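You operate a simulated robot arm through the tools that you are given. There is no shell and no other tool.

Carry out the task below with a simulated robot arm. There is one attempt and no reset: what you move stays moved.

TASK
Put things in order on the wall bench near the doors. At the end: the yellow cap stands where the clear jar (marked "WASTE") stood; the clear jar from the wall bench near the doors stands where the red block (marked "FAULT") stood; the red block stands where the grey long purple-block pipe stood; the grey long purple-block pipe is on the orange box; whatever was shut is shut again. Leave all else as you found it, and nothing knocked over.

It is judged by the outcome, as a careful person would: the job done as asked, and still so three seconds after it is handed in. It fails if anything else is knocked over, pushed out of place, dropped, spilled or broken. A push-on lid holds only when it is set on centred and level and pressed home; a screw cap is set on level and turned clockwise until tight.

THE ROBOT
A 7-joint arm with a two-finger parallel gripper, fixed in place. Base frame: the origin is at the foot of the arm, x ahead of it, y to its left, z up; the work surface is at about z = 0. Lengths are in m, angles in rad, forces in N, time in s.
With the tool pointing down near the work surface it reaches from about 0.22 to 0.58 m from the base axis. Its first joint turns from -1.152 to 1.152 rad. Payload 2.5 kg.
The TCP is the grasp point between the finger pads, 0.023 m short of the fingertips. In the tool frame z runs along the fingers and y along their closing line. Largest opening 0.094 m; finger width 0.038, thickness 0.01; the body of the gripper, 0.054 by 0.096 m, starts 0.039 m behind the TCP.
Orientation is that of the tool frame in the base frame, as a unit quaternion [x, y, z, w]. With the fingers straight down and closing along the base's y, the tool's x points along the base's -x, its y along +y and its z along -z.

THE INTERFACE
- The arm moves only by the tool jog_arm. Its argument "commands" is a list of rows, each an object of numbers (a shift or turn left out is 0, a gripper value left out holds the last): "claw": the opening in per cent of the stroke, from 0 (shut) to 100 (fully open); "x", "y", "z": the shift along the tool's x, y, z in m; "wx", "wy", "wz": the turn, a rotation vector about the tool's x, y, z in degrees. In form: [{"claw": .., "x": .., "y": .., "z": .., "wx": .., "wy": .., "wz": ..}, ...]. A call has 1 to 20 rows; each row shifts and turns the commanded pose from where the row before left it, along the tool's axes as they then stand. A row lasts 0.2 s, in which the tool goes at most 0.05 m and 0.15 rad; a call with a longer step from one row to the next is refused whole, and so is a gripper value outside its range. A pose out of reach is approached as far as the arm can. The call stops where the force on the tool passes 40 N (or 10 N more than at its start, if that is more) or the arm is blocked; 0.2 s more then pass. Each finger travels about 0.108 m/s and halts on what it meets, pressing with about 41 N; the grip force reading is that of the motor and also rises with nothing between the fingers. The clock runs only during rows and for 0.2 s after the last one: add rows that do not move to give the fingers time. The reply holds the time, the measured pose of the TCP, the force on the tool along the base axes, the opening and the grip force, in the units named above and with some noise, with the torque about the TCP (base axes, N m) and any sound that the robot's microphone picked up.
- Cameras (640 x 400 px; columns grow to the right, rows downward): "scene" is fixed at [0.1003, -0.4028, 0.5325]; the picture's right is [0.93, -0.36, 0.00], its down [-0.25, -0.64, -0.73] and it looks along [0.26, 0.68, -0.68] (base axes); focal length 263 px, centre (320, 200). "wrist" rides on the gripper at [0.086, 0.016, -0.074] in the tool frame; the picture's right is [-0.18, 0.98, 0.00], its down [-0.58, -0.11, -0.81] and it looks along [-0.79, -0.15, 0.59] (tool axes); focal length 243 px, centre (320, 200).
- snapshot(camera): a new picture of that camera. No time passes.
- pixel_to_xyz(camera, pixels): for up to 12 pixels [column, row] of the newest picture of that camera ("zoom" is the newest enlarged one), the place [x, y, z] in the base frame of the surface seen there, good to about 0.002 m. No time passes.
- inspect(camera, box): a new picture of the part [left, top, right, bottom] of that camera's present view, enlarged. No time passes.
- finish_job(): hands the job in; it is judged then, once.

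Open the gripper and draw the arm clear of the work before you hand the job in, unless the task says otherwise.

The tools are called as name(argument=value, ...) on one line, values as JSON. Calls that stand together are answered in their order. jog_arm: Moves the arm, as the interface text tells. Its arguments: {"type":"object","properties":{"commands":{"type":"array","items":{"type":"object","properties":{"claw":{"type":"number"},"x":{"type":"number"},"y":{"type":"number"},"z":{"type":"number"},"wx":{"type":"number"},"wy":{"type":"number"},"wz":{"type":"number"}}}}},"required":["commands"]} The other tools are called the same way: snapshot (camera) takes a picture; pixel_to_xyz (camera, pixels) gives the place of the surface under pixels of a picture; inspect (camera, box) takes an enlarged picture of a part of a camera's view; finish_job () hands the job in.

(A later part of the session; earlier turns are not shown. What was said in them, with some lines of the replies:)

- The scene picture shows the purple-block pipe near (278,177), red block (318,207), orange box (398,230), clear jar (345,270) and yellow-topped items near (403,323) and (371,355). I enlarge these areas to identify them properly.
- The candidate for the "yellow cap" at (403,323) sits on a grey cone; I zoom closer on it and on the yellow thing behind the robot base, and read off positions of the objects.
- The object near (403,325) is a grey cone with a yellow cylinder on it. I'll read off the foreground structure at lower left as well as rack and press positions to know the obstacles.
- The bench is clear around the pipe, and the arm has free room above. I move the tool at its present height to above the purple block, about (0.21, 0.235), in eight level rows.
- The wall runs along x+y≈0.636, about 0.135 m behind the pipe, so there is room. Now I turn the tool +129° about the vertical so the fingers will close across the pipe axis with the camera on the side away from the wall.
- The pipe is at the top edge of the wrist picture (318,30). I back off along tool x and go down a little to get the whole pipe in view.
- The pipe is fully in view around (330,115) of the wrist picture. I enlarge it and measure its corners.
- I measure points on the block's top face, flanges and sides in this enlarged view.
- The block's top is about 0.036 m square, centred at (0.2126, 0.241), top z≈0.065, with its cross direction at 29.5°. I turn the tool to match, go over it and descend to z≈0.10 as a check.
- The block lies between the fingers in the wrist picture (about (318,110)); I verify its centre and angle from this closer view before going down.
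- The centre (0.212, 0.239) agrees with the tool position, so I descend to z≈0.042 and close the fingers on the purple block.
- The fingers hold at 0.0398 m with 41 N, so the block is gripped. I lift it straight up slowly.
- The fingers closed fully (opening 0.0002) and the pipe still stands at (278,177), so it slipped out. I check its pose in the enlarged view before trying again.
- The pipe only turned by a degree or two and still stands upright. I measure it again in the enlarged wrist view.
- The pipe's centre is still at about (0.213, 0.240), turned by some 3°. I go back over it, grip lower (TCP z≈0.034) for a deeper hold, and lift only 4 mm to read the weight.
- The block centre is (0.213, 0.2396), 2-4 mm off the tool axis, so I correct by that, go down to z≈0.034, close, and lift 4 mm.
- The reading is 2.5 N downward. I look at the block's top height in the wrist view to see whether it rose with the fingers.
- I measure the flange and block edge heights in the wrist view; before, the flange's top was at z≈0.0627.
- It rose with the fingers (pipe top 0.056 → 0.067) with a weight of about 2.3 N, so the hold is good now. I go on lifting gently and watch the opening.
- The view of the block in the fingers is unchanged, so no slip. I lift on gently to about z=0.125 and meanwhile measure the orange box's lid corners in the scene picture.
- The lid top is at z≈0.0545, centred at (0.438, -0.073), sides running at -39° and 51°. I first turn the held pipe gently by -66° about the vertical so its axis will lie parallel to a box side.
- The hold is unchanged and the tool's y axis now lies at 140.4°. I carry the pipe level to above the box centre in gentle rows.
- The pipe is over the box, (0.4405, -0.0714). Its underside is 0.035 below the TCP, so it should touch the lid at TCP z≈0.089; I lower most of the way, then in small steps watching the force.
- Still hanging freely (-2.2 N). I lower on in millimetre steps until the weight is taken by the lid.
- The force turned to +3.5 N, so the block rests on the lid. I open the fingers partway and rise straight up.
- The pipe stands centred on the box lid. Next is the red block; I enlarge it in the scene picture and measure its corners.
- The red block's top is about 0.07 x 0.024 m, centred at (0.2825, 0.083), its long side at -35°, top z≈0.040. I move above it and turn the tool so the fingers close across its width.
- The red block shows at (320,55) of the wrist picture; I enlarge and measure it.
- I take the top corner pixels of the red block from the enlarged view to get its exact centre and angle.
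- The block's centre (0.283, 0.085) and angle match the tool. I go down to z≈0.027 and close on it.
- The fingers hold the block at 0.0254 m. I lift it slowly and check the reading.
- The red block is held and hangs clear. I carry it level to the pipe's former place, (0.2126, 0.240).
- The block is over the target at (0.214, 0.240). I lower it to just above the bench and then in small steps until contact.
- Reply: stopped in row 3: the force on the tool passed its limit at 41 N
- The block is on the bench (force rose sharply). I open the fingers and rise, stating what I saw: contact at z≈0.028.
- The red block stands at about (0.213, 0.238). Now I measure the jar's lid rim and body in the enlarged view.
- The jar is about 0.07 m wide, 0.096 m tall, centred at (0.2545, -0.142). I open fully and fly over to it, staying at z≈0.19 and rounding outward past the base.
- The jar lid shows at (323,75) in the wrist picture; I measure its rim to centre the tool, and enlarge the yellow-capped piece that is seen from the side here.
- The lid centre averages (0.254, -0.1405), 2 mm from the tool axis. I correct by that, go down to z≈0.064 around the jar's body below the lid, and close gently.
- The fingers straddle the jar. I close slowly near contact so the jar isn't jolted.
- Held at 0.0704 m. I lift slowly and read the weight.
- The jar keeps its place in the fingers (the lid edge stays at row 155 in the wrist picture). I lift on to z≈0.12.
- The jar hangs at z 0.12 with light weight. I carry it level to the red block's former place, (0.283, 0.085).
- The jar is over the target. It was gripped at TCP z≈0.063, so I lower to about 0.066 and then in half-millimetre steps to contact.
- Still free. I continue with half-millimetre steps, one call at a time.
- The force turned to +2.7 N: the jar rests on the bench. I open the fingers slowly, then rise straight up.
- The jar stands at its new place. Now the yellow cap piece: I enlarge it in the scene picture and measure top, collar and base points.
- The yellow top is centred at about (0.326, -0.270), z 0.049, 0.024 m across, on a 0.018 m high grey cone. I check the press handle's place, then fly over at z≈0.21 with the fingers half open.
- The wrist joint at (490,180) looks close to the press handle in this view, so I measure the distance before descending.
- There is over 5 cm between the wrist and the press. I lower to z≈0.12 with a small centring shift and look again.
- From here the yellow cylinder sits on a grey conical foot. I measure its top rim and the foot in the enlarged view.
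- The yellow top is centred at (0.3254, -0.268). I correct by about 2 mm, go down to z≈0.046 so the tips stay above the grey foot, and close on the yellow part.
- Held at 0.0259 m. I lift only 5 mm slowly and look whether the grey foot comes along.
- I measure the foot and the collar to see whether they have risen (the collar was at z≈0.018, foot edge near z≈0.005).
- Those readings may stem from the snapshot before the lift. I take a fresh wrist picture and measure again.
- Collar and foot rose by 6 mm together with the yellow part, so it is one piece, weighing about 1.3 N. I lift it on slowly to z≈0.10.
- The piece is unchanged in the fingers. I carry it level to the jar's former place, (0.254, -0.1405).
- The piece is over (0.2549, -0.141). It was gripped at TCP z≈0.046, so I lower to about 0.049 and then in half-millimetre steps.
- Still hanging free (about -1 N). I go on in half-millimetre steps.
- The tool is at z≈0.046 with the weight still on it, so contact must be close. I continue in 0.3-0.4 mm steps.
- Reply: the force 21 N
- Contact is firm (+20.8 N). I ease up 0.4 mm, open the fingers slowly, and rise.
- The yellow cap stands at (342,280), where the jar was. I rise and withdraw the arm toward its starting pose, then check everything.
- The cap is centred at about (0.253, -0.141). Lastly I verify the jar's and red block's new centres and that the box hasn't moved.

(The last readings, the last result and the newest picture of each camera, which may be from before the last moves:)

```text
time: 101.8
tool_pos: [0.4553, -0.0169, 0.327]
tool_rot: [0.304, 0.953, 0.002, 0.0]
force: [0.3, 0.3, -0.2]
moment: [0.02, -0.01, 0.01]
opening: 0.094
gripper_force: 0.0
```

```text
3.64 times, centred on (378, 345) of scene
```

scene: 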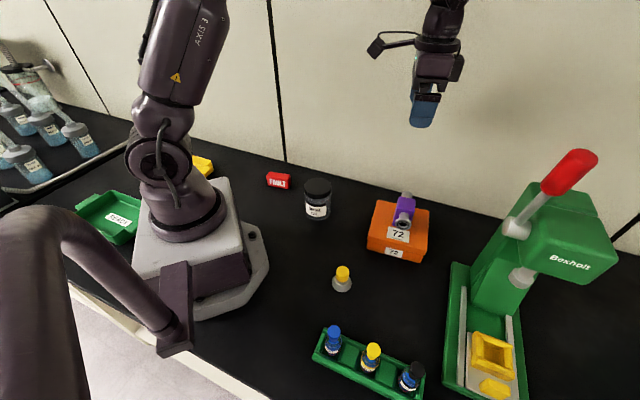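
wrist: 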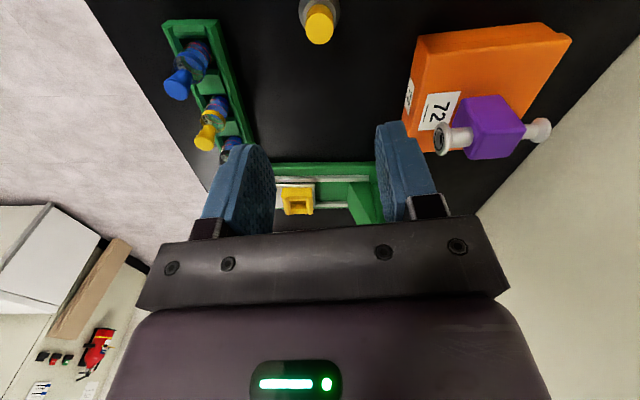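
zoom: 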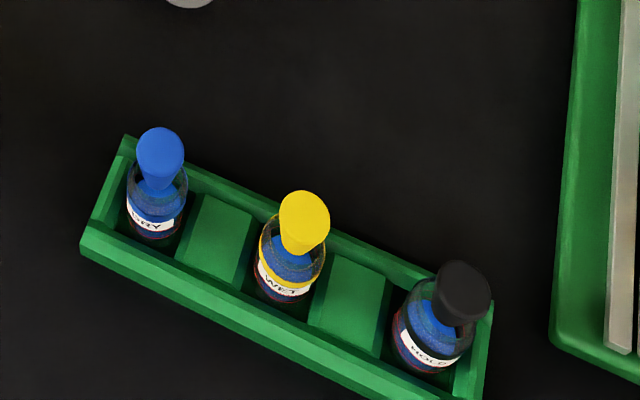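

The jar stands at (0.284, 0.082), the red block at (0.213, 0.237), the cap at (0.253, -0.141), and the pipe is centred on the box. The box and rack are unchanged in the pictures, and the jar's and box's lids are still on. The gripper is open and clear, so I hand the job in.

finish_job()

```text
The job is handed in.
```

I've made all four moves and handed the job in. The final pictures showed everything upright, with the rack and the orange box where they were.

| Item | Where it stands now | Measured centre (x, y) |
|---|---|---|
| Grey long purple-block pipe | On the orange box, near the middle of the lid | (0.440, -0.072) |
| Red block ("FAULT") | Where the pipe stood | (0.213, 0.237) |
| Clear jar ("WASTE") | Where the red block stood | (0.284, 0.082) |
| Yellow cap | Where the jar stood | (0.253, -0.141) |

- **Lids:** I carried the jar with its lid on and never opened the orange box, so both stayed shut throughout.
- **First grip on the pipe:** it slipped out of the fingers on the first lift. It stayed upright and only turned a few degrees, and a lower, slower grip then held.
- **Setting down the red block:** I pressed it onto the bench harder than intended, and the arm stopped itself at its 40 N force limit. The block looked fine in the pictures afterwards.
- **Yellow cap:** I took this to be the free-standing piece near the rack, a yellow cylinder on a grey foot. The foot lifted together with it, so I moved it as one piece. I left the bottle with the yellow stopper in the rack.
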